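You operate a simulated robot arm through the tools that you are given. There is no shell and no other tool. Be economical: measure what you need, move in short steps, check, and stop when the job is done.

The job below is to be done with a simulated robot arm. You get a single attempt, and the scene is never put back.

JOB
Finish the white bobbin's taper: wind head, middle and tail stretches to green.
Fine: shut the yarn clip first; move the guide on each time a tab turns green; no tab red.

Only the result counts: the job must be done as asked and must still hold three seconds after the hand-in. Knocking over, shifting, dropping, spilling or breaking anything else fails it.

ROBOT AND FRAMES
A 5-joint arm with a two-finger parallel gripper, fixed in place. Base frame: the origin is at the foot of the arm, x ahead of it, y to its left, z up. Units: cm, rad, N and s.
With the tool pointing down near the work surface it reaches from about 16 to 42 cm from the base axis. Its first joint turns from -1.152 to 1.152 rad. The tool tilts only in the upright plane through the base axis and itself; it spins freely about its own axis. Payload 2.9 kg.
The tool frame sits at the grasp point between the pads (the TCP): z along the fingers, y along the line on which they close. The tips reach 3 cm beyond it. The gripper opens to 11 cm. The fingers are 2 cm wide and 1 cm thick; the gripper's body (4.8 by 11.2 cm) begins 5.5 cm behind the TCP.
Orientation is that of the tool frame in the base frame, as a unit quaternion [x, y, z, w]. With the fingers straight down and closing along the base's y, the tool's x points along the base's -x, its y along +y and its z along -z.

CONTROLS
- The arm moves only by the tool play_rows. Its argument "plan" is a list of rows, each a list of 2 entries, a list of its own where there are three numbers: the shift along the base's x, y, z in cm, then the turn, a rotation vector about the base's x, y, z in rad. In form: [[[dx, dy, dz], [wx, wy, wz]], ...]. A call has 1 to 20 rows; each row shifts and turns the commanded pose from where the row before left it. "hand" is the gripper command, from -1 (fully open) to 1 (shut), values between in proportion, set as the call begins (left out, the last holds). A row lasts 0.2 s, in which the tool goes at most 5 cm and 0.15 rad; a call with a longer step from one row to the next is refused whole, and so is a gripper value outside its range. A pose out of reach is approached as far as the arm can. The call stops where the force on the tool passes 60 N (or 10 N more than at its start, if that is more) or the arm is blocked; 0.2 s more then pass. The fingers move at their own pace (about 10.8 cm/s each) and stop on an object; they squeeze with about 24 N. The grip force told is the motor's: it shows also when the fingers shut on nothing. Time passes only in rows, and 0.2 s behind the last, so rows that do not move let the fingers close. It gives the time, the measured TCP pose, the force on the tool (base axes), the opening and the grip force at its end, in the units of the frame above (readings bear some noise).
- Cameras (640 x 400 px; columns grow to the right, rows downward): "scene" is fixed at [2.55, -44.48, 60.47]; the picture's right is [0.85, -0.53, 0.00], its down [-0.29, -0.46, -0.84] and it looks along [0.44, 0.71, -0.54] (base axes); focal length 325 px, centre (320, 200). "wrist" rides on the gripper at [-3.6, 0, -5.7] in the tool frame; the picture's right is [0.00, -1.00, 0.00], its down [0.97, 0.00, -0.24] and it looks along [0.24, 0.00, 0.97] (tool axes); focal length 218 px, centre (320, 200). There is no depth. A picture from a camera that has moved, and an enlarged one, comes with that camera's place and axes in the base frame and with its lens.
- snapshot(camera): a new picture of that camera. No time passes.
- close_up(camera, box): a new picture of the part [left, top, right, bottom] of that camera's present view, enlarged. No time passes.
- sign_off(): hands the job in; it is judged then, once.

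Work in short steps. Places have to be worked out from the pictures, the camera data and where the tool is seen: move nearer, look again, correct. Check each grasp and each placing, and mend what went wrong. You have 120 turns and 84 pictures in all, those below and enlarged ones among them. Open the gripper and draw the arm clear of the work before you hand the job in, unless the task says otherwise; then end with one line.

The tools are called after "Emit:" as name(argument=value, ...) on one line, values as JSON. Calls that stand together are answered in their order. play_rows: Moves the arm, as the interface text tells. Its arguments: {"type":"object","properties":{"plan":{"type":"array"},"hand":{"type":"number"}},"required":["plan"]} The other tools are called the same way: snapshot (camera) takes a picture; close_up (camera, box) takes an enlarged picture of a part of a camera's view; sign_off () hands the job in.

At the start:

```text
time_s: 0.0
eef_pos: [42.32, 16.62, 36.3]
ee_rot: [0.0, 1.0, 0.0, 0.0]
force: [0.1, 0.8, 0.4]
gripper_width: 11.01
grasp_force: 0.1
```

scene: 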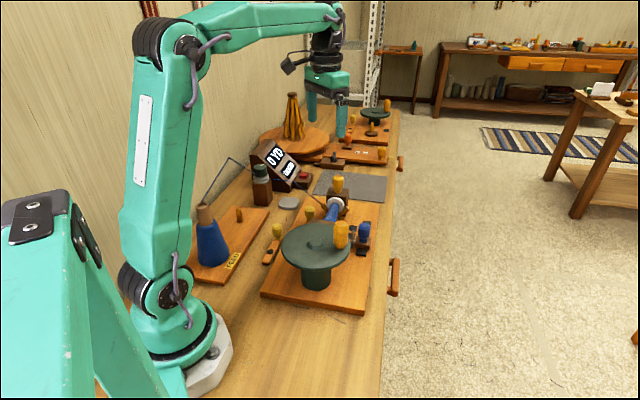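
wrist: 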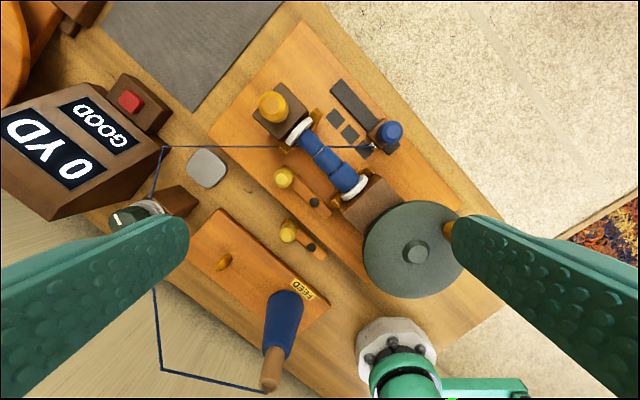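

I'll start with enlarged views of both cameras to identify the winder, guide, clip and tabs.

Emit:
close_up(camera="wrist", box=[220, 60, 480, 300])

Emit:
close_up(camera="scene", box=[180, 130, 420, 320])

Emit:
close_up(camera="wrist", box=[0, 60, 240, 260])

```text
1.67 times, centred on (350, 180) of wrist
camera zoom: at [46.05, 16.64, 41.84], right [0.0, -1.0, 0.0], down [-0.97, 0.0, 0.24], along [-0.24, 0.0, -0.97], focal length 364 px, centre (270, 233)
```

zoom: 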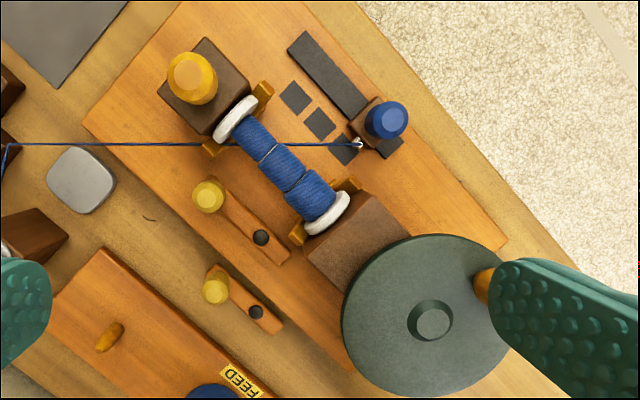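

```text
2.11 times, centred on (300, 225) of scene
camera zoom: at [2.55, -44.48, 60.47], right [0.85, -0.53, 0.0], down [-0.29, -0.46, -0.84], along [0.44, 0.71, -0.54], focal length 684 px, centre (362, 147)
```

zoom: 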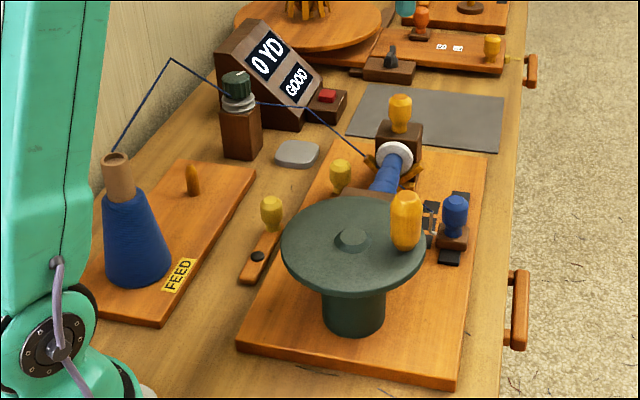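

```text
2.00 times, centred on (120, 160) of wrist
camera zoom: at [46.05, 16.64, 41.84], right [0.0, -1.0, 0.0], down [-0.97, 0.0, 0.24], along [-0.24, 0.0, -0.97], focal length 436 px, centre (720, 280)
```

zoom: 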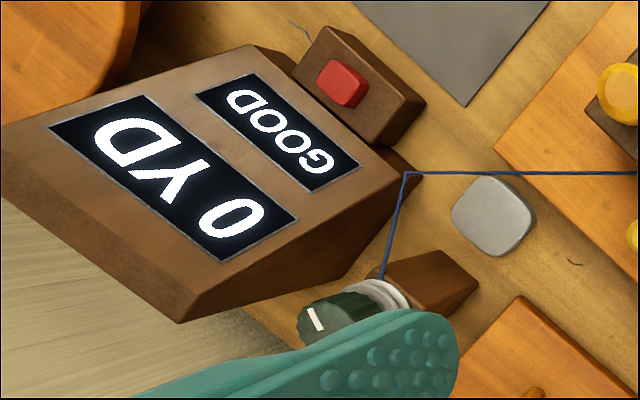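

Triangulating the two views: crank disc at about (31, 2.8, 13), blue guide knob at about (47.5, 6.3, 9), and two yellow-knobbed levers at about (41, 22.6, 6.5) and (31, 22.4, 5.5). The table is at z≈0. I'll move lower for a closer look at the levers and tabs.

Emit:
play_rows(plan=[[[-1, 2, -4], [0, 0, 0]], [[-1, 2, -4], [0, 0, 0]], [[-1, 1, -3], [0, 0, 0]]])

Emit:
snapshot(camera="wrist")

```text
time_s: 0.8
eef_pos: [39.54, 21.68, 25.11]
ee_rot: [0.001, 1.0, -0.001, 0.001]
force: [0.6, 0.9, 0.1]
gripper_width: 11.0
grasp_force: 0.1
```

```text
78 pictures are left
camera wrist: at [43.1, 21.71, 30.75], right [0.0, -1.0, 0.0], down [-0.97, 0.0, 0.24], along [-0.24, 0.0, -0.97], focal length 218 px, centre (320, 200)
```

wrist: 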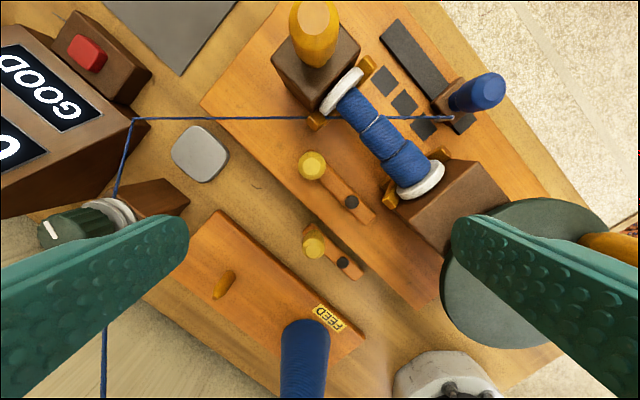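

Emit:
close_up(camera="wrist", box=[270, 120, 470, 290])

Emit:
close_up(camera="wrist", box=[360, 10, 520, 150])

Emit:
close_up(camera="scene", box=[250, 160, 400, 280])

```text
2.35 times, centred on (370, 205) of wrist
camera zoom: at [43.1, 21.71, 30.75], right [0.0, -1.0, 0.0], down [-0.97, 0.0, 0.24], along [-0.24, 0.0, -0.97], focal length 514 px, centre (202, 188)
```

zoom: 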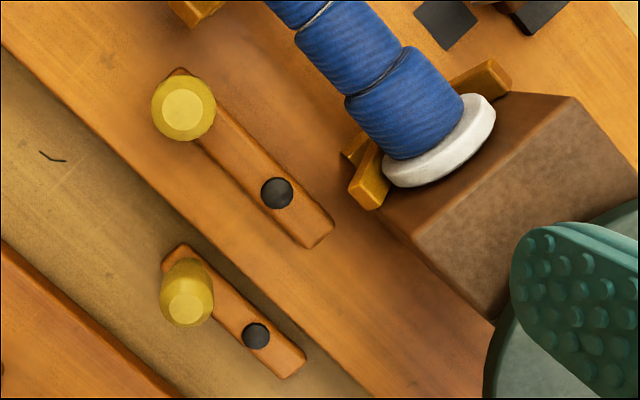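

```text
2.86 times, centred on (440, 80) of wrist
camera zoom: at [43.1, 21.71, 30.75], right [0.0, -1.0, 0.0], down [-0.97, 0.0, 0.24], along [-0.24, 0.0, -0.97], focal length 624 px, centre (-23, 543)
```

zoom: 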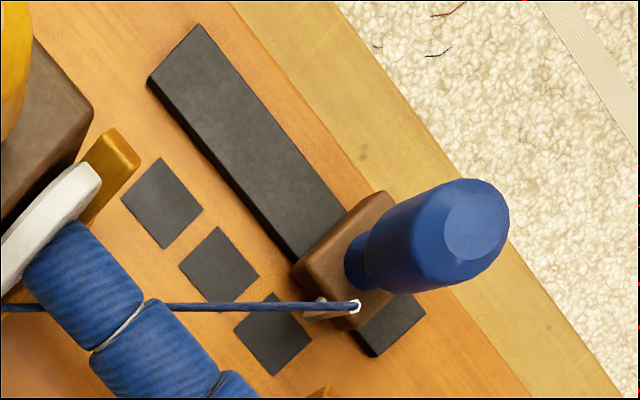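

```text
3.33 times, centred on (325, 220) of scene
camera zoom: at [2.55, -44.48, 60.47], right [0.85, -0.53, 0.0], down [-0.29, -0.46, -0.84], along [0.44, 0.71, -0.54], focal length 1082 px, centre (303, 133)
```

zoom: 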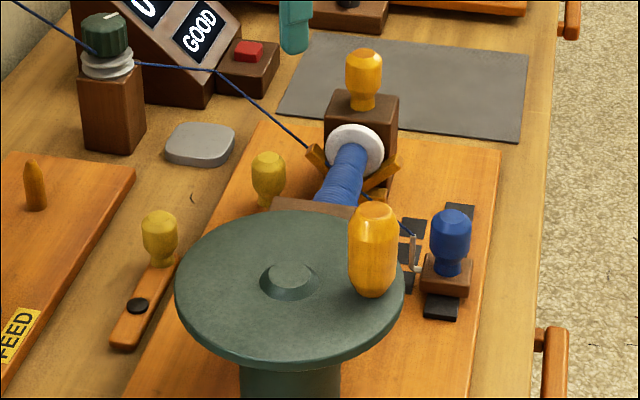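

Both levers have a knob and a pivot, but which one is the yarn clip is unclear. I'll pull back and tilt the camera outward to see the levers and tailstock from the side.

Emit:
play_rows(plan=[[[-3.5, -2, 0], [0.072, -0.132, 0]], [[-3.5, -2, 0], [0.072, -0.132, 0]], [[-3.5, -2, 0], [0.072, -0.132, 0]], [[-3.5, -2, 0], [0.072, -0.132, 0]]])

Emit:
snapshot(camera="wrist")

```text
time_s: 1.8
eef_pos: [25.34, 13.69, 25.44]
ee_rot: [0.0, 0.955, 0.141, 0.262]
force: [-0.2, 0.1, 0.1]
gripper_width: 11.0
grasp_force: 0.0
```

```text
74 pictures are left
camera wrist: at [25.63, 11.77, 31.74], right [0.07, -0.96, -0.27], down [-0.96, 0.01, -0.29], along [0.28, 0.28, -0.92], focal length 218 px, centre (320, 200)
```

wrist: 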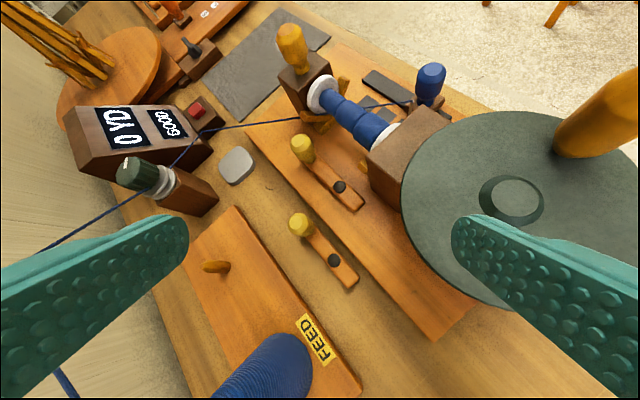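

Emit:
close_up(camera="wrist", box=[260, 10, 460, 140])

Emit:
close_up(camera="wrist", box=[250, 110, 430, 300])

Emit:
close_up(camera="wrist", box=[70, 0, 270, 220])

```text
3.08 times, centred on (360, 75) of wrist
camera zoom: at [25.63, 11.77, 31.74], right [0.07, -0.96, -0.27], down [-0.96, 0.01, -0.29], along [0.28, 0.28, -0.92], focal length 672 px, centre (197, 585)
```

zoom: 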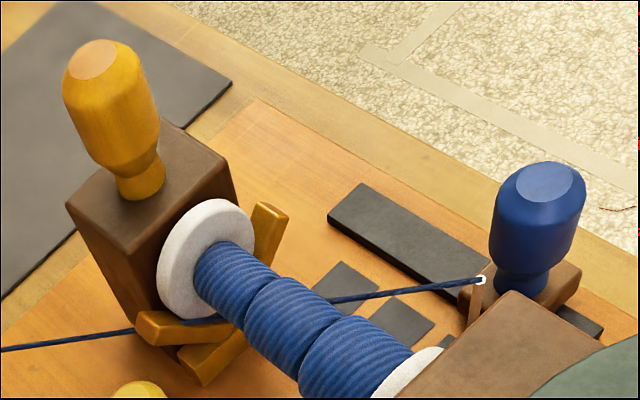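

```text
2.11 times, centred on (340, 205) of wrist
camera zoom: at [25.63, 11.77, 31.74], right [0.07, -0.96, -0.27], down [-0.96, 0.01, -0.29], along [0.28, 0.28, -0.92], focal length 460 px, centre (278, 190)
```

zoom: 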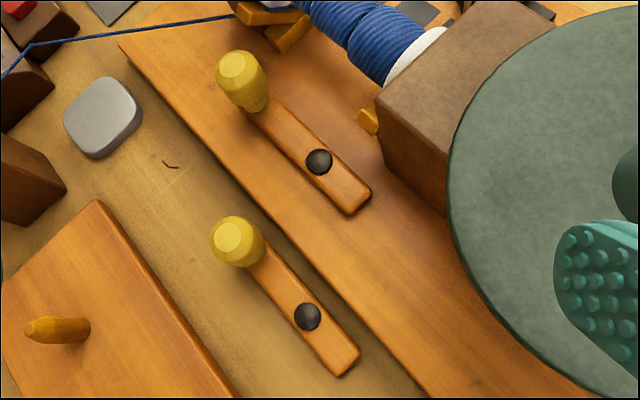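

```text
1.82 times, centred on (170, 110) of wrist
camera zoom: at [25.63, 11.77, 31.74], right [0.07, -0.96, -0.27], down [-0.96, 0.01, -0.29], along [0.28, 0.28, -0.92], focal length 397 px, centre (593, 364)
```

zoom: 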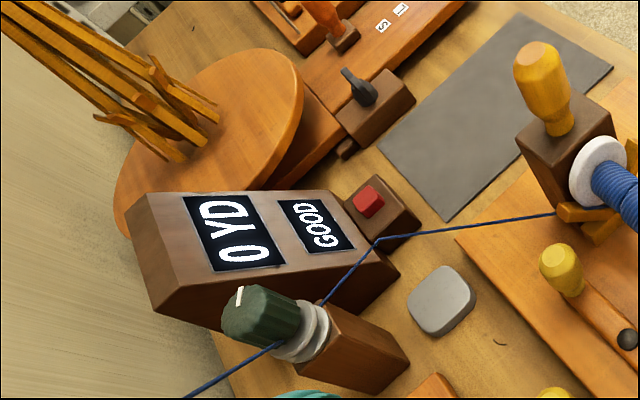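

Emit:
close_up(camera="scene", box=[300, 165, 390, 250])

Emit:
close_up(camera="scene", box=[300, 90, 410, 180])

```text
4.71 times, centred on (345, 208) of scene
camera zoom: at [2.55, -44.48, 60.47], right [0.85, -0.53, 0.0], down [-0.29, -0.46, -0.84], along [0.44, 0.71, -0.54], focal length 1528 px, centre (202, 165)
```

zoom: 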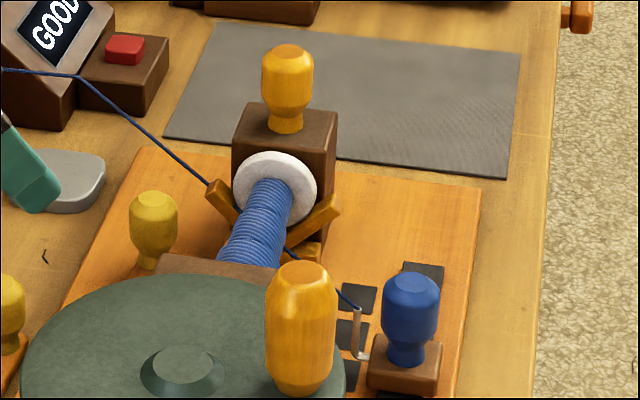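

```text
4.44 times, centred on (355, 135) of scene
camera zoom: at [2.55, -44.48, 60.47], right [0.85, -0.53, 0.0], down [-0.29, -0.46, -0.84], along [0.44, 0.71, -0.54], focal length 1443 px, centre (164, 489)
```

zoom: 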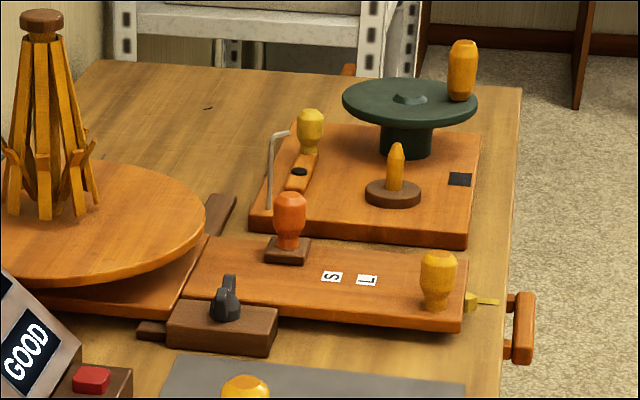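

Lever 1 (pivot ≈(36.1, 17.6), knob ≈(41, 22.5, 4–7.7)) sits on the winder board, and the other winder in the back has the same lever. So I take lever 1 as this winder's yarn clip. I'll approach it from behind, aligned to its azimuth, with the gripper opened to about 5 cm.

Emit:
play_rows(hand=0.1, plan=[[[2.4, 1.3, -1], [-0.0621, -0.0341, 0.1035]], [[2.4, 1.3, -2], [-0.0621, -0.0341, 0.1035]], [[2.4, 1.4, -3], [-0.0621, -0.0341, 0.1035]], [[2.4, 1.3, -3], [-0.0621, -0.0341, 0.1035]], [[2.1, 1.3, -3], [0, 0, 0]], [[0, 0, 0], [0, 0, 0]]])

Emit:
snapshot(camera="wrist")

```text
time_s: 3.2
eef_pos: [37.1, 20.37, 13.17]
ee_rot: [-0.237, 0.925, 0.073, 0.287]
force: [1.1, -0.6, 0.6]
gripper_width: 4.95
grasp_force: 0.1
```

```text
68 pictures are left
camera wrist: at [37.0, 20.19, 19.87], right [0.48, -0.88, 0.0], down [-0.82, -0.45, -0.35], along [0.31, 0.17, -0.94], focal length 218 px, centre (320, 200)
```

wrist: 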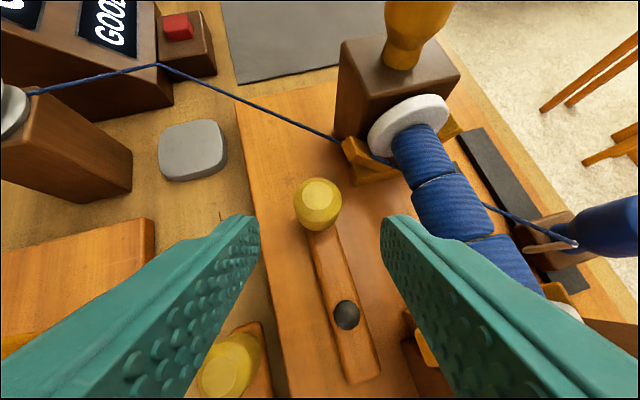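

Knob 1 is centred between the fingers at about (41.3, 22.6). I'll advance along the approach direction and look.

Emit:
play_rows(plan=[[[1.0, 0.55, -1.65], [0, 0, 0]], [[1.0, 0.55, -1.65], [0, 0, 0]], [[1.0, 0.55, -1.65], [0, 0, 0]], [[1.1, 0.55, -1.7], [0, 0, 0]], [[0, 0, 0], [0, 0, 0]]])

Emit:
snapshot(camera="wrist")

```text
time_s: 4.4
eef_pos: [41.15, 22.38, 6.67]
ee_rot: [-0.237, 0.925, 0.072, 0.288]
force: [-0.4, -0.7, -0.4]
gripper_width: 4.98
grasp_force: 0.0
```

```text
67 pictures are left
camera wrist: at [41.01, 22.31, 13.19], right [0.48, -0.88, 0.0], down [-0.82, -0.45, -0.35], along [0.31, 0.17, -0.94], focal length 218 px, centre (320, 200)
```

wrist: 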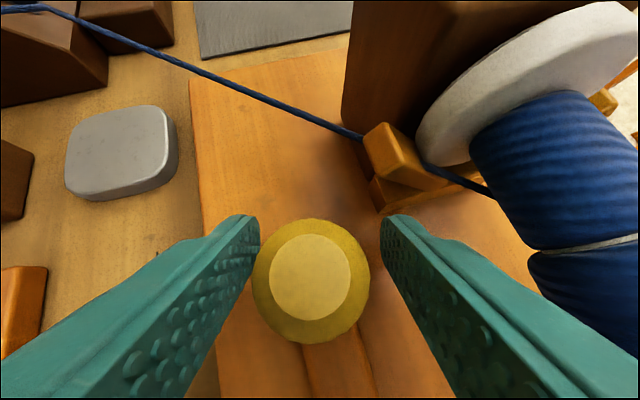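

The knob is between the pads. Closing on it.

Emit:
play_rows(hand=1, plan=[[[0, 0, 0], [0, 0, 0]], [[0, 0, 0], [0, 0, 0]], [[0, 0, 0], [0, 0, 0]]])

```text
time_s: 5.2
eef_pos: [41.24, 22.69, 6.54]
ee_rot: [-0.238, 0.925, 0.074, 0.287]
force: [-8.3, 36.0, -10.5]
gripper_width: 2.97
grasp_force: 44.6
```

Gripped (3 cm knob), with a 36 N sideways push because the lever resists moving toward the bobbin. I'll try swinging the knob away from the bobbin, counter-clockwise, in small steps.

Emit:
play_rows(plan=[[[-0.1, 0.3, 0], [0, 0, 0]], [[-0.35, 0.35, 0], [0, 0, 0.01]], [[-0.35, 0.35, 0], [0, 0, 0.01]], [[-0.4, 0.35, 0], [0, 0, 0.01]]])

```text
time_s: 6.2
eef_pos: [39.96, 23.78, 6.55]
ee_rot: [-0.252, 0.921, 0.08, 0.285]
force: [0.0, -9.3, 0.7]
gripper_width: 2.94
grasp_force: 45.3
```

It moved freely (~9 N). I'll continue the arc about the pivot, watching for the end stop.

Emit:
play_rows(plan=[[[-0.62, 0.33, 0], [0, 0, 0.014]], [[-0.65, 0.29, 0], [0, 0, 0.014]], [[-0.67, 0.22, 0], [0, 0, 0.013]], [[-0.7, 0.14, 0], [0, 0, 0.012]]])

Emit:
snapshot(camera="wrist")

Emit:
close_up(camera="scene", box=[230, 130, 400, 290])

```text
time_s: 7.2
eef_pos: [37.43, 24.92, 6.56]
ee_rot: [-0.276, 0.914, 0.086, 0.285]
force: [12.3, -3.0, -9.2]
gripper_width: 2.91
grasp_force: 44.9
```

```text
66 pictures are left
camera wrist: at [37.25, 24.68, 13.25], right [0.55, -0.83, 0.0], down [-0.78, -0.52, -0.35], along [0.29, 0.2, -0.94], focal length 218 px, centre (320, 200)
```

wrist: 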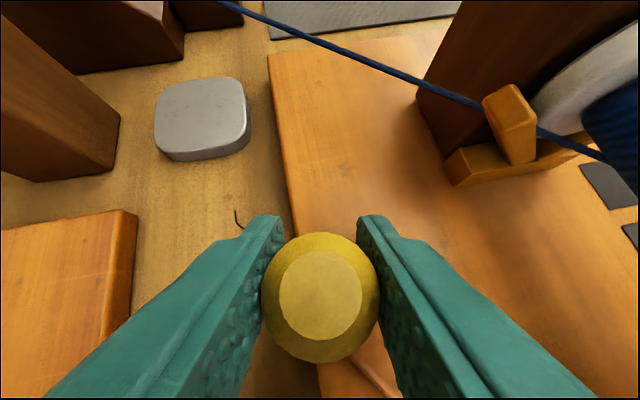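

```text
2.50 times, centred on (315, 210) of scene
camera zoom: at [2.55, -44.48, 60.47], right [0.85, -0.53, 0.0], down [-0.29, -0.46, -0.84], along [0.44, 0.71, -0.54], focal length 812 px, centre (332, 175)
```

zoom: 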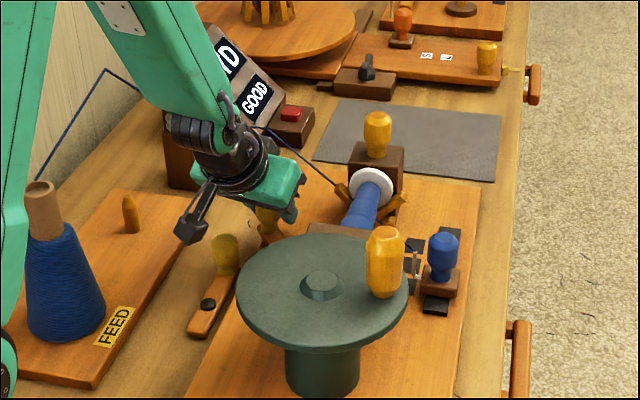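

Still moving at α≈0.6 rad with a light force. I'll continue until it blocks.

Emit:
play_rows(plan=[[[-0.7, 0.07, 0], [0, 0, 0.011]], [[-0.7, -0.02, 0], [0, 0, 0.01]], [[-0.7, -0.09, 0], [0, 0, 0.009]]])

```text
time_s: 8.0
eef_pos: [35.49, 24.79, 6.62]
ee_rot: [-0.285, 0.91, 0.089, 0.288]
force: [44.6, 2.0, -22.8]
gripper_width: 2.95
grasp_force: 44.5
```

Emit:
play_rows(plan=[[[0, 0, 0], [0, 0, 0]]])

Emit:
snapshot(camera="wrist")

```text
time_s: 8.4
eef_pos: [35.58, 24.85, 6.67]
ee_rot: [-0.286, 0.91, 0.089, 0.286]
force: [51.3, -8.7, -20.8]
gripper_width: 2.94
grasp_force: 45.2
```

```text
64 pictures are left
camera wrist: at [35.41, 24.58, 13.36], right [0.57, -0.82, 0.0], down [-0.76, -0.54, -0.36], along [0.3, 0.2, -0.93], focal length 218 px, centre (320, 200)
```

wrist: 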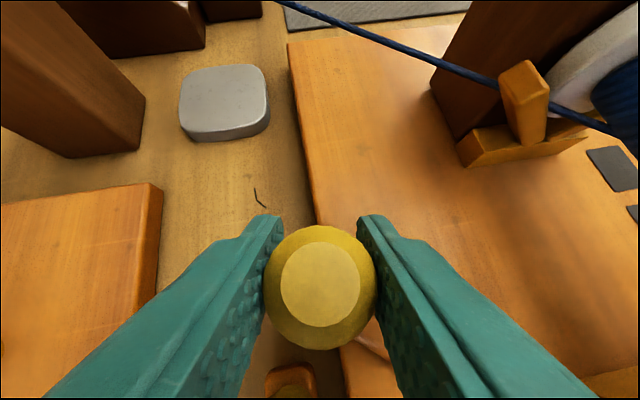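

A steady 51 N shows the end stop, with the lever swung about 51°. I'll relax slightly, open, and back out along the tool axis.

Emit:
play_rows(hand=0.1, plan=[[[0.3, 0, 0], [0, 0, 0]], [[0, 0, 0], [0, 0, 0]], [[-0.9, -0.65, 1.65], [0, 0, 0]], [[-0.9, -0.65, 1.65], [0, 0, 0]], [[-0.9, -0.65, 1.65], [0, 0, 0]], [[-1.8, -1.3, 3.3], [0, 0, 0]], [[0, 0, 4], [0, 0, 0]]])

Emit:
snapshot(camera="wrist")

Emit:
close_up(camera="scene", box=[230, 130, 400, 290])

```text
time_s: 10.0
eef_pos: [31.08, 21.39, 18.82]
ee_rot: [-0.288, 0.911, 0.087, 0.283]
force: [-0.7, -0.2, 0.1]
gripper_width: 4.96
grasp_force: 0.0
```

```text
63 pictures are left
camera wrist: at [30.87, 21.35, 25.46], right [0.57, -0.82, 0.0], down [-0.77, -0.54, -0.35], along [0.29, 0.2, -0.94], focal length 218 px, centre (320, 200)
```

wrist: 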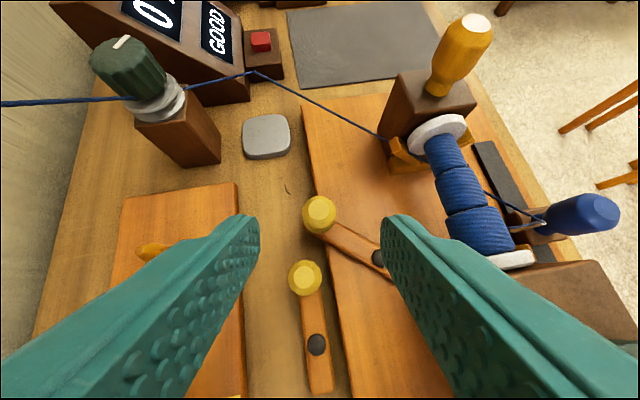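

```text
2.50 times, centred on (315, 210) of scene
camera zoom: at [2.55, -44.48, 60.47], right [0.85, -0.53, 0.0], down [-0.29, -0.46, -0.84], along [0.44, 0.71, -0.54], focal length 812 px, centre (332, 175)
```

zoom: 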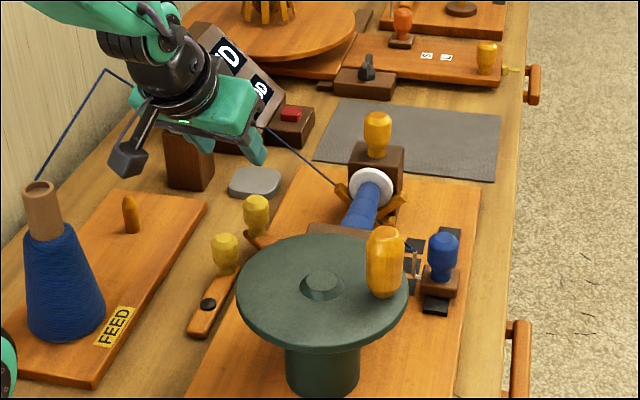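

Emit:
close_up(camera="scene", box=[290, 200, 340, 232])

Emit:
close_up(camera="wrist", box=[270, 170, 400, 400])

Emit:
close_up(camera="scene", box=[262, 200, 312, 270])

```text
12.50 times, centred on (315, 216) of scene
camera zoom: at [2.55, -44.48, 60.47], right [0.85, -0.53, 0.0], down [-0.29, -0.46, -0.84], along [0.44, 0.71, -0.54], focal length 4058 px, centre (382, 0)
```

zoom: 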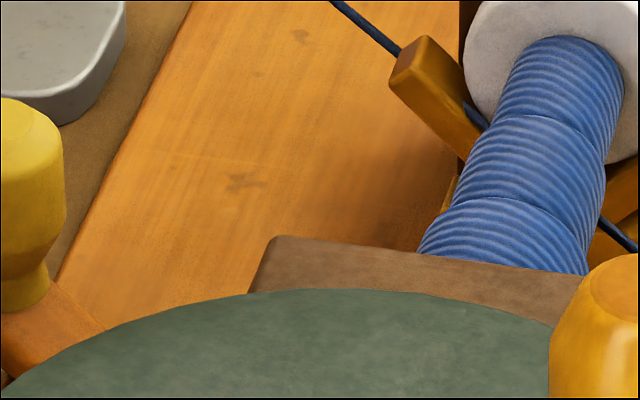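

```text
1.74 times, centred on (335, 285) of wrist
camera zoom: at [30.87, 21.35, 25.46], right [0.57, -0.82, 0.0], down [-0.77, -0.54, -0.35], along [0.29, 0.2, -0.94], focal length 380 px, centre (294, 52)
```

zoom: 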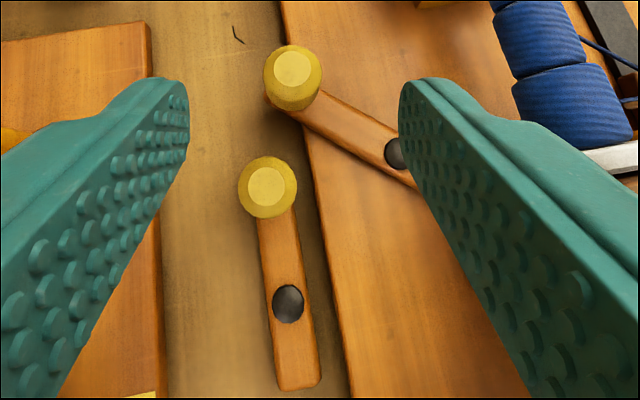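

```text
5.71 times, centred on (287, 235) of scene
camera zoom: at [2.55, -44.48, 60.47], right [0.85, -0.53, 0.0], down [-0.29, -0.46, -0.84], along [0.44, 0.71, -0.54], focal length 1855 px, centre (509, 0)
```

zoom: 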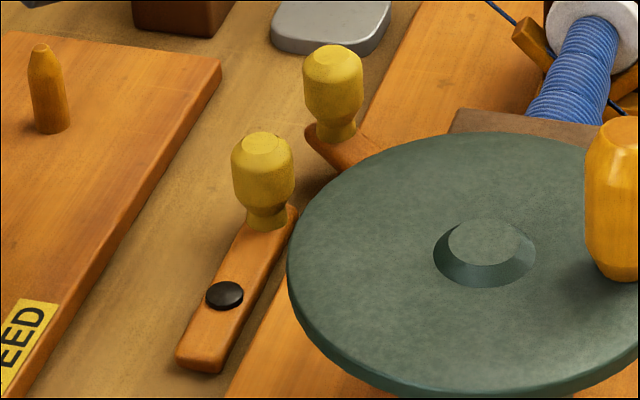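

The lever stays turned. Next is the crank: untilt to straight down, rise, and move over the disc to locate its knob and centre precisely.

Emit:
play_rows(hand=-0.2, plan=[[[0, 0, 3], [-0.085, 0.124, 0]], [[0, 0, 3], [-0.085, 0.124, 0]], [[0, 0, 3], [-0.085, 0.124, 0]], [[0, 0, 1], [-0.085, 0.124, 0]], [[0, -4.6, 0], [0, 0, -0.15]], [[0, -4.6, 0], [0, 0, -0.15]], [[0, -4.6, 0], [0, 0, -0.15]], [[0, -4.6, 0], [0, 0, -0.14]], [[0, 0, 0], [0, 0, 0]]])

Emit:
snapshot(camera="wrist")

```text
time_s: 12.0
eef_pos: [31.06, 2.9, 28.75]
ee_rot: [-0.01, 1.0, 0.001, 0.001]
force: [0.2, -0.5, -0.6]
gripper_width: 6.6
grasp_force: 0.0
```

```text
58 pictures are left
camera wrist: at [34.67, 3.05, 34.37], right [0.02, -1.0, 0.0], down [-0.97, -0.02, 0.24], along [-0.24, -0.01, -0.97], focal length 218 px, centre (320, 200)
```

wrist: 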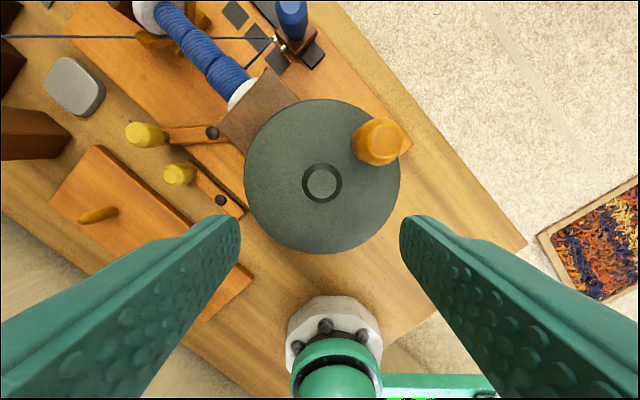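

Emit:
close_up(camera="wrist", box=[300, 90, 420, 200])

Emit:
close_up(camera="scene", box=[270, 180, 390, 300])

```text
3.64 times, centred on (360, 145) of wrist
camera zoom: at [34.67, 3.05, 34.37], right [0.02, -1.0, 0.0], down [-0.97, -0.02, 0.24], along [-0.24, -0.01, -0.97], focal length 794 px, centre (174, 400)
```

zoom: 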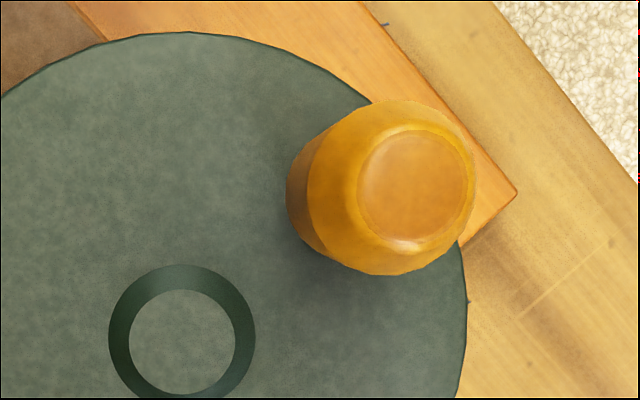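

```text
3.33 times, centred on (330, 240) of scene
camera zoom: at [2.55, -44.48, 60.47], right [0.85, -0.53, 0.0], down [-0.29, -0.46, -0.84], along [0.44, 0.71, -0.54], focal length 1082 px, centre (287, 67)
```

zoom: 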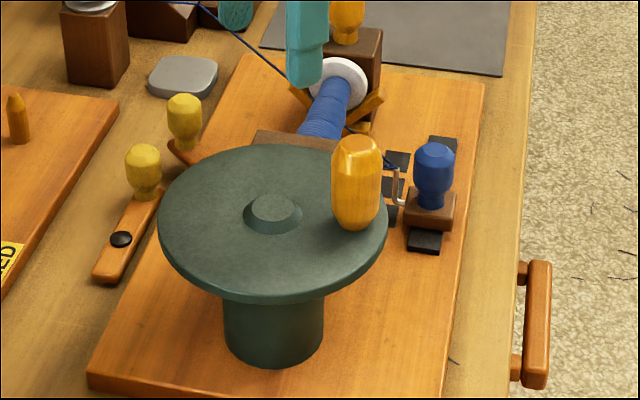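

Disc centre ≈(31.1, 2.75), crank knob ≈(35.0, −1.4), spanning z 13–20, with a crank radius of about 5.7. I'll move above the knob, then partly down, and check.

Emit:
play_rows(plan=[[[2, -2.2, 0], [0, 0, 0]], [[1.94, -2.1, -2], [0, 0, 0]], [[0, 0, -2.5], [0, 0, 0]], [[0, 0, 0], [0, 0, 0]]])

Emit:
snapshot(camera="wrist")

```text
time_s: 13.0
eef_pos: [35.03, -1.29, 24.28]
ee_rot: [-0.012, 1.0, -0.001, 0.0]
force: [0.1, -0.2, 0.0]
gripper_width: 6.61
grasp_force: 0.1
```

```text
55 pictures are left
camera wrist: at [38.69, -1.16, 29.9], right [0.02, -1.0, 0.0], down [-0.97, -0.02, 0.24], along [-0.24, -0.01, -0.97], focal length 218 px, centre (320, 200)
```

wrist: 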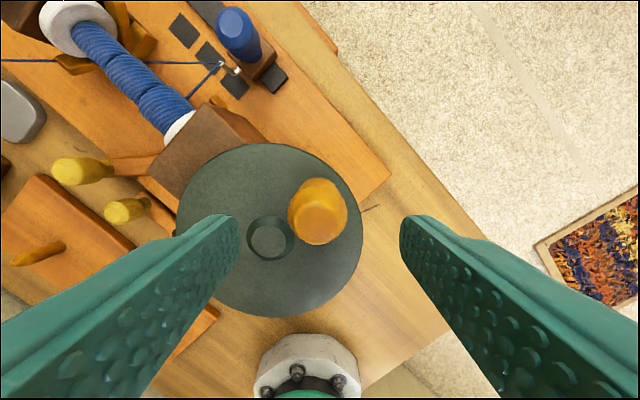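

The knob is aligned with the TCP column. I'll descend and close on it.

Emit:
play_rows(plan=[[[-0.1, 0, -2.3], [0, 0, 0]], [[0, 0, -2.3], [0, 0, 0]], [[0, 0, -2.2], [0, 0, 0]], [[0, 0, 0], [0, 0, 0]]])

Emit:
play_rows(hand=1, plan=[[[0, 0, 0], [0, 0, 0]], [[0, 0, 0], [0, 0, 0]], [[0, 0, 0], [0, 0, 0]]])

Emit:
snapshot(camera="wrist")

```text
time_s: 14.0
eef_pos: [34.94, -1.16, 17.48]
ee_rot: [-0.011, 1.0, 0.001, 0.0]
force: [0.0, 0.8, 0.2]
gripper_width: 6.61
grasp_force: 0.0
```

```text
time_s: 14.8
eef_pos: [34.89, -1.15, 17.58]
ee_rot: [-0.011, 1.0, 0.001, 0.0]
force: [-1.9, 1.5, -3.3]
gripper_width: 3.07
grasp_force: 45.1
```

```text
54 pictures are left
camera wrist: at [38.56, -1.15, 23.06], right [0.02, -1.0, 0.0], down [-0.97, -0.02, 0.24], along [-0.24, -0.01, -0.97], focal length 218 px, centre (320, 200)
```

wrist: 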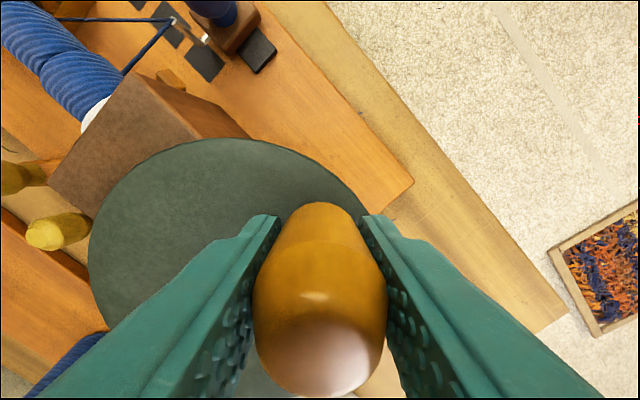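

Gripped (3.07 cm). I'll try a small clockwise turn of about 1 rad and check the forces and the counter.

Emit:
play_rows(plan=[[[-1.08, -0.82, 0], [0, 0, 0]], [[-1.25, -0.53, 0], [0, 0, 0]]])

```text
time_s: 15.4
eef_pos: [32.51, -2.5, 17.42]
ee_rot: [-0.012, 1.0, -0.001, -0.001]
force: [-2.4, 11.6, -10.8]
gripper_width: 3.09
grasp_force: 45.4
```

Emit:
play_rows(plan=[[[-1.346, -0.2, 0], [0, 0, 0]], [[-1.354, 0.14, 0], [0, 0, 0]]])

Emit:
close_up(camera="scene", box=[240, 120, 400, 260])

Emit:
snapshot(camera="wrist")

```text
time_s: 16.0
eef_pos: [29.73, -2.51, 17.45]
ee_rot: [-0.012, 1.0, 0.0, -0.001]
force: [6.5, 21.6, -23.5]
gripper_width: 3.1
grasp_force: 44.7
```

```text
2.86 times, centred on (320, 190) of scene
camera zoom: at [2.56, -44.48, 60.47], right [0.85, -0.53, 0.0], down [-0.29, -0.46, -0.84], along [0.44, 0.71, -0.54], focal length 928 px, centre (320, 229)
```

zoom: 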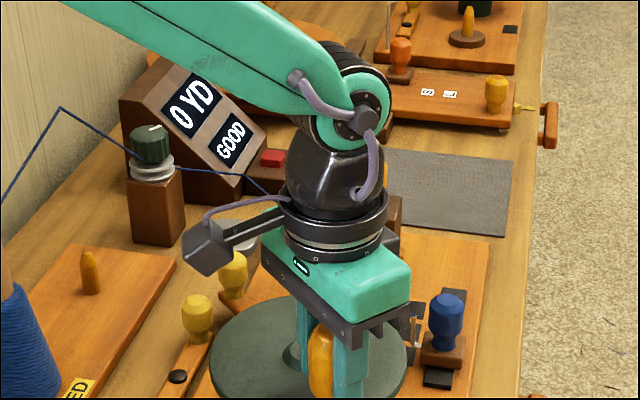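

```text
52 pictures are left
camera wrist: at [33.48, -2.48, 23.05], right [0.02, -1.0, 0.0], down [-0.97, -0.02, 0.24], along [-0.24, -0.01, -0.97], focal length 218 px, centre (320, 200)
```

wrist: 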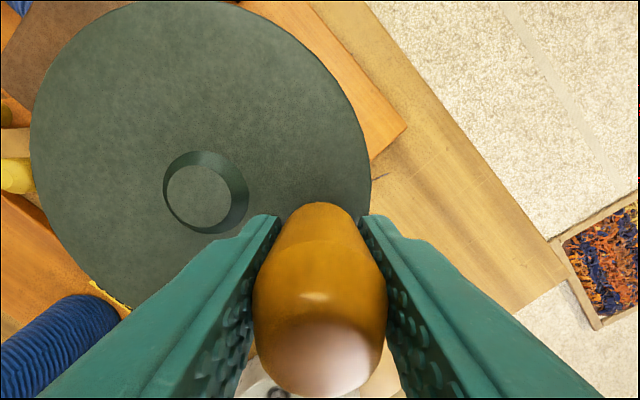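

Clockwise turns smoothly with low force. The circle fit gives centre (31.1, 2.8) and R 5.47. I'll continue half a turn in 20° steps.

Emit:
play_rows(plan=[[[-1.725, 0.857, 0], [0, 0, 0]], [[-1.396, 1.288, 0], [0, 0, 0]], [[-0.872, 1.688, 0], [0, 0, 0]], [[-0.241, 1.885, 0], [0, 0, 0]], [[0.418, 1.853, 0], [0, 0, 0]], [[1.026, 1.599, 0], [0, 0, 0]], [[1.511, 1.151, 0], [0, 0, 0]], [[1.814, 0.565, 0], [0, 0, 0]], [[1.895, -0.086, 0], [0, 0, 0]]])

Emit:
snapshot(camera="wrist")

Emit:
close_up(camera="scene", box=[240, 120, 400, 260])

```text
time_s: 18.0
eef_pos: [32.41, 8.35, 17.54]
ee_rot: [-0.01, 1.0, 0.0, 0.001]
force: [1.4, 8.2, -29.4]
gripper_width: 3.04
grasp_force: 44.4
```

```text
51 pictures are left
camera wrist: at [35.99, 8.22, 23.07], right [0.02, -1.0, 0.0], down [-0.97, -0.02, 0.24], along [-0.24, 0.0, -0.97], focal length 218 px, centre (320, 200)
```

wrist: 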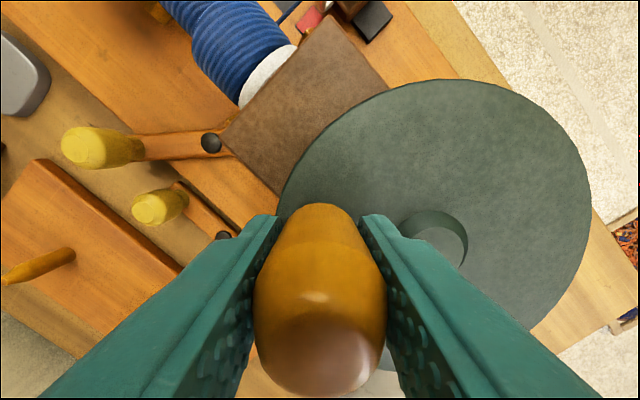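

```text
2.86 times, centred on (320, 190) of scene
camera zoom: at [2.56, -44.48, 60.47], right [0.85, -0.53, 0.0], down [-0.29, -0.46, -0.84], along [0.44, 0.71, -0.54], focal length 928 px, centre (320, 229)
```

zoom: 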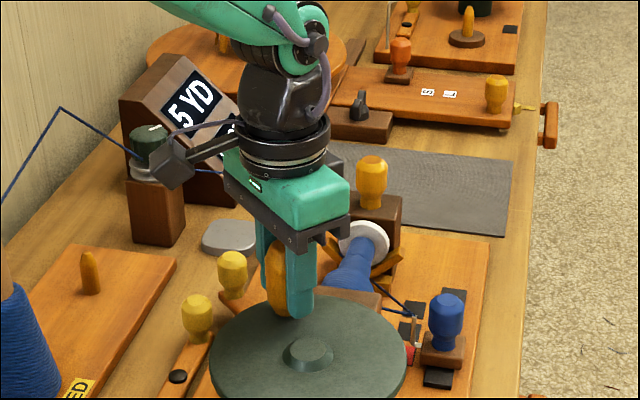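

Emit:
close_up(camera="scene", box=[320, 210, 370, 260])

Emit:
close_up(camera="scene", box=[265, 130, 315, 180])

Emit:
close_up(camera="wrist", box=[150, 0, 400, 110])

```text
8.00 times, centred on (345, 235) of scene
camera zoom: at [2.56, -44.48, 60.47], right [0.85, -0.53, 0.0], down [-0.29, -0.46, -0.84], along [0.44, 0.71, -0.54], focal length 2597 px, centre (120, -80)
```

zoom: 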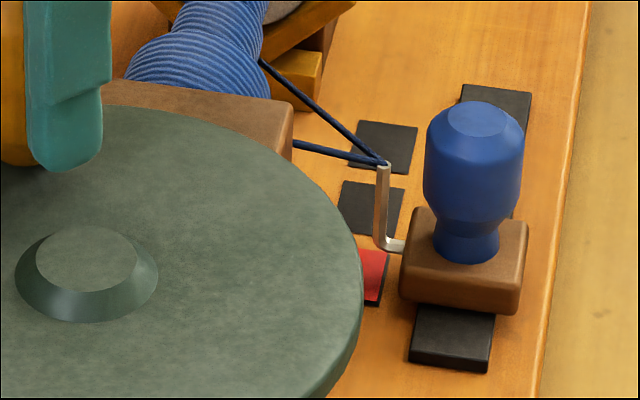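

```text
8.00 times, centred on (290, 155) of scene
camera zoom: at [2.56, -44.48, 60.47], right [0.85, -0.53, 0.0], down [-0.29, -0.46, -0.84], along [0.44, 0.71, -0.54], focal length 2597 px, centre (560, 560)
```

zoom: 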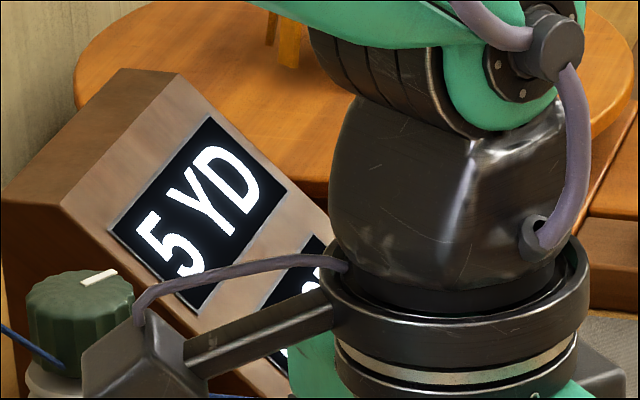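

```text
2.56 times, centred on (275, 55) of wrist
camera zoom: at [35.99, 8.22, 23.07], right [0.02, -1.0, 0.0], down [-0.97, -0.02, 0.24], along [-0.24, 0.0, -0.97], focal length 559 px, centre (435, 571)
```

zoom: 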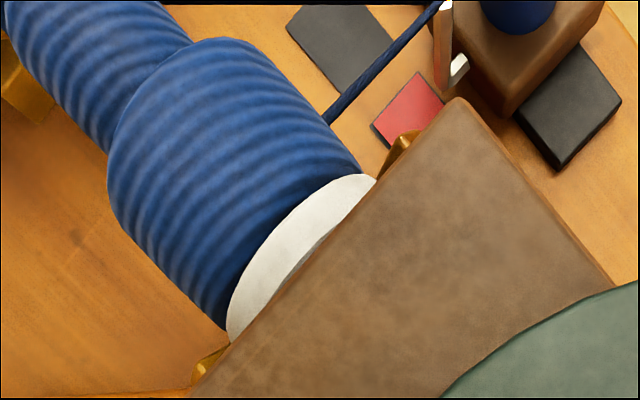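

The head tab is red at 5 YD, so it looks overwound. I'll turn back 20° at a time to see whether it unwinds and the tab recovers.

Emit:
play_rows(plan=[[[-1.895, 0.086, 0], [0, 0, 0]]])

Emit:
close_up(camera="scene", box=[260, 130, 370, 260])

```text
time_s: 18.4
eef_pos: [30.42, 8.19, 17.42]
ee_rot: [-0.012, 1.0, 0.0, -0.001]
force: [-1.3, 5.8, -32.6]
gripper_width: 3.04
grasp_force: 45.3
```

```text
3.08 times, centred on (315, 195) of scene
camera zoom: at [2.56, -44.48, 60.47], right [0.85, -0.53, 0.0], down [-0.29, -0.46, -0.84], along [0.44, 0.71, -0.54], focal length 999 px, centre (335, 215)
```

zoom: 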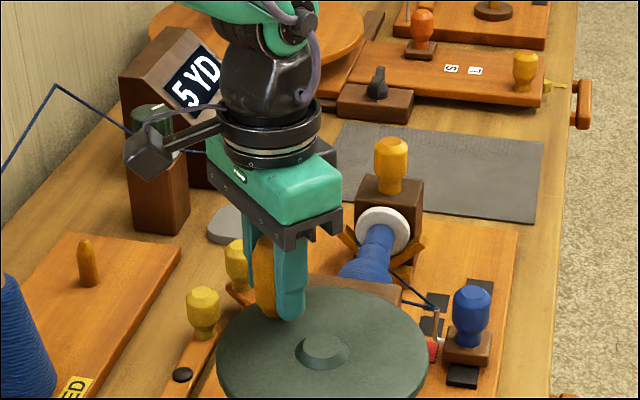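

Emit:
play_rows(plan=[[[-1.814, -0.565, -0.1], [0, 0, 0]], [[-1.511, -1.151, -0.1], [0, 0, 0]], [[-1.026, -1.599, 0], [0, 0, 0]]])

Emit:
close_up(camera="scene", box=[260, 130, 370, 260])

```text
time_s: 19.2
eef_pos: [26.09, 5.06, 17.42]
ee_rot: [-0.011, 1.0, 0.0, 0.001]
force: [-4.0, 2.5, 3.5]
gripper_width: 3.03
grasp_force: 44.5
```

```text
3.08 times, centred on (315, 195) of scene
camera zoom: at [2.55, -44.48, 60.47], right [0.85, -0.53, 0.0], down [-0.29, -0.46, -0.84], along [0.44, 0.71, -0.54], focal length 999 px, centre (335, 215)
```

zoom: 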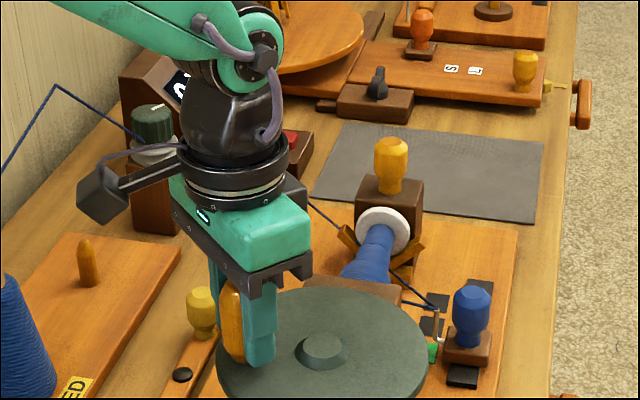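

The tab turned green on unwinding, and forces are near zero. I'll release the crank, rise clear, and read the counter and tabs.

Emit:
play_rows(hand=-0.2, plan=[[[0, 0, 0], [0, 0, 0]], [[0, 0, 0], [0, 0, 0]], [[0, 0, 3], [0, 0, 0]], [[0, 0, 4], [0, 0, 0]], [[0, 0, 4], [0, 0, 0]]])

Emit:
snapshot(camera="wrist")

Emit:
close_up(camera="scene", box=[250, 120, 380, 260])

```text
time_s: 20.4
eef_pos: [26.14, 4.95, 28.5]
ee_rot: [-0.011, 1.0, 0.0, 0.001]
force: [-0.6, 0.2, -0.1]
gripper_width: 6.59
grasp_force: 0.0
```

```text
44 pictures are left
camera wrist: at [29.69, 5.02, 34.11], right [0.02, -1.0, 0.0], down [-0.97, -0.02, 0.24], along [-0.24, -0.01, -0.97], focal length 218 px, centre (320, 200)
```

wrist: 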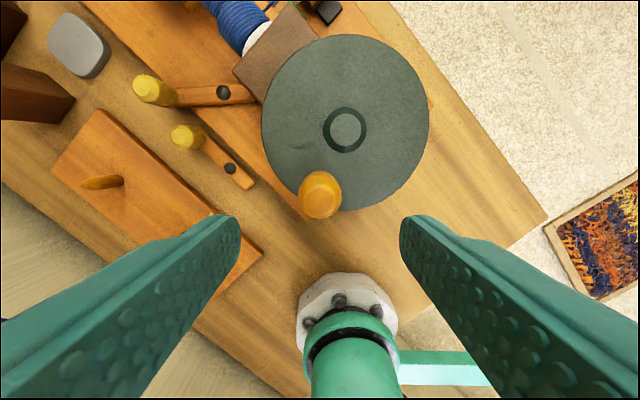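

```text
2.86 times, centred on (315, 190) of scene
camera zoom: at [2.55, -44.48, 60.47], right [0.85, -0.53, 0.0], down [-0.29, -0.46, -0.84], along [0.44, 0.71, -0.54], focal length 928 px, centre (334, 229)
```

zoom: 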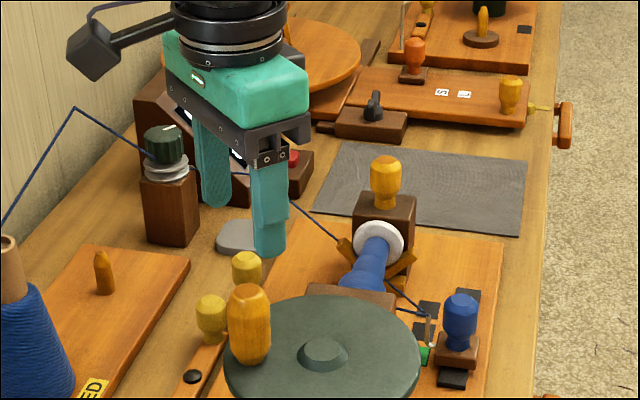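

The head tab stays green with the crank free. The guide knob is at about (47.9, 6.0), top z≈9. I'll approach it from behind at 0.6 rad tilt, gripper opened to about 5 cm.

Emit:
play_rows(hand=0.1, plan=[[[3.86, -1.2, 0], [0, 0, 0.1]], [[4, 0.5, -1.5], [0.0186, -0.149, 0]], [[4, 0.5, -2], [0.0186, -0.149, 0]], [[3, 0.35, -3.5], [0.0186, -0.149, 0]], [[2.5, 0.34, -3.5], [0.0186, -0.149, 0]], [[0, 0, -3.4], [0, 0, 0]], [[0, 0, 0], [0, 0, 0]]])

Emit:
snapshot(camera="wrist")

```text
time_s: 22.0
eef_pos: [43.56, 5.52, 14.19]
ee_rot: [-0.059, 0.953, 0.019, 0.296]
force: [-0.5, -1.2, -0.2]
gripper_width: 4.92
grasp_force: 0.1
```

```text
42 pictures are left
camera wrist: at [43.2, 5.4, 20.93], right [0.12, -0.99, 0.0], down [-0.93, -0.11, -0.35], along [0.35, 0.04, -0.94], focal length 218 px, centre (320, 200)
```

wrist: 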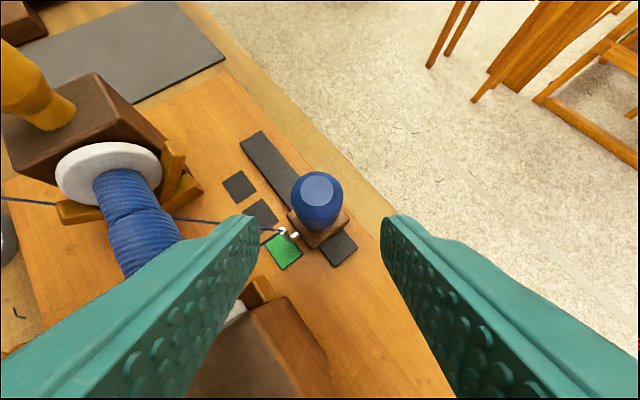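

The guide knob is at (48.2, 6.0), centred between the fingers. The tab pitch is (2.7, 2.65). I'll advance and grip at z≈8.

Emit:
play_rows(plan=[[[1.3, 0.12, -1.5], [0, 0, 0]], [[1.15, 0.12, -1.6], [0, 0, 0]], [[1.1, 0.12, -1.55], [0, 0, 0]], [[1.1, 0.12, -1.55], [0, 0, 0]], [[0, 0, 0], [0, 0, 0]]])

Emit:
snapshot(camera="wrist")

```text
time_s: 22.8
eef_pos: [46.68, 5.61, 10.73]
ee_rot: [-0.059, 0.953, 0.017, 0.296]
force: [1.2, -1.3, 4.7]
gripper_width: 4.94
grasp_force: 0.1
stopped in row 3: the force on the tool passed its limit (the readings are from after the stop); the commanded pose is now the measured one
```

```text
41 pictures are left
camera wrist: at [46.43, 5.58, 17.28], right [0.12, -0.99, 0.0], down [-0.93, -0.12, -0.35], along [0.35, 0.04, -0.94], focal length 218 px, centre (320, 200)
```

wrist: 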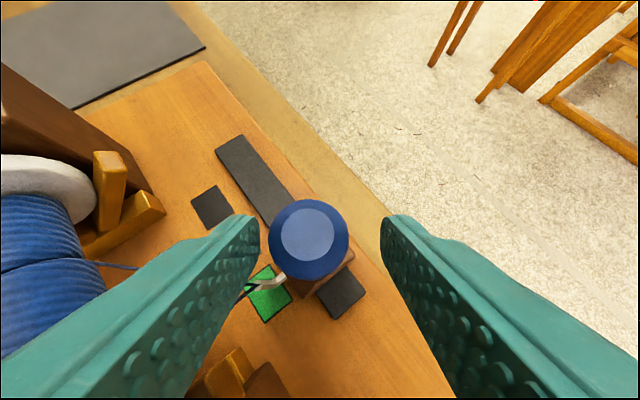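

It was blocked early. I'll check the scene for what was touched.

Emit:
close_up(camera="scene", box=[240, 110, 400, 280])

Emit:
close_up(camera="wrist", box=[180, 190, 380, 330])

```text
2.35 times, centred on (320, 195) of scene
camera zoom: at [2.55, -44.48, 60.47], right [0.85, -0.53, 0.0], down [-0.29, -0.46, -0.84], along [0.44, 0.71, -0.54], focal length 764 px, centre (320, 212)
```

zoom: 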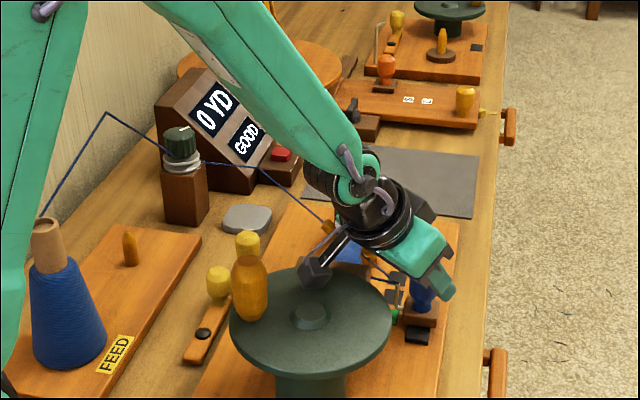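

```text
2.86 times, centred on (280, 260) of wrist
camera zoom: at [46.43, 5.58, 17.28], right [0.12, -0.99, 0.0], down [-0.93, -0.12, -0.35], along [0.35, 0.04, -0.94], focal length 624 px, centre (434, 29)
```

zoom: 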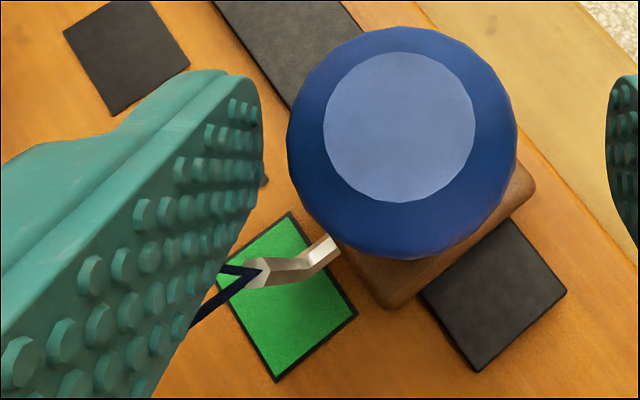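

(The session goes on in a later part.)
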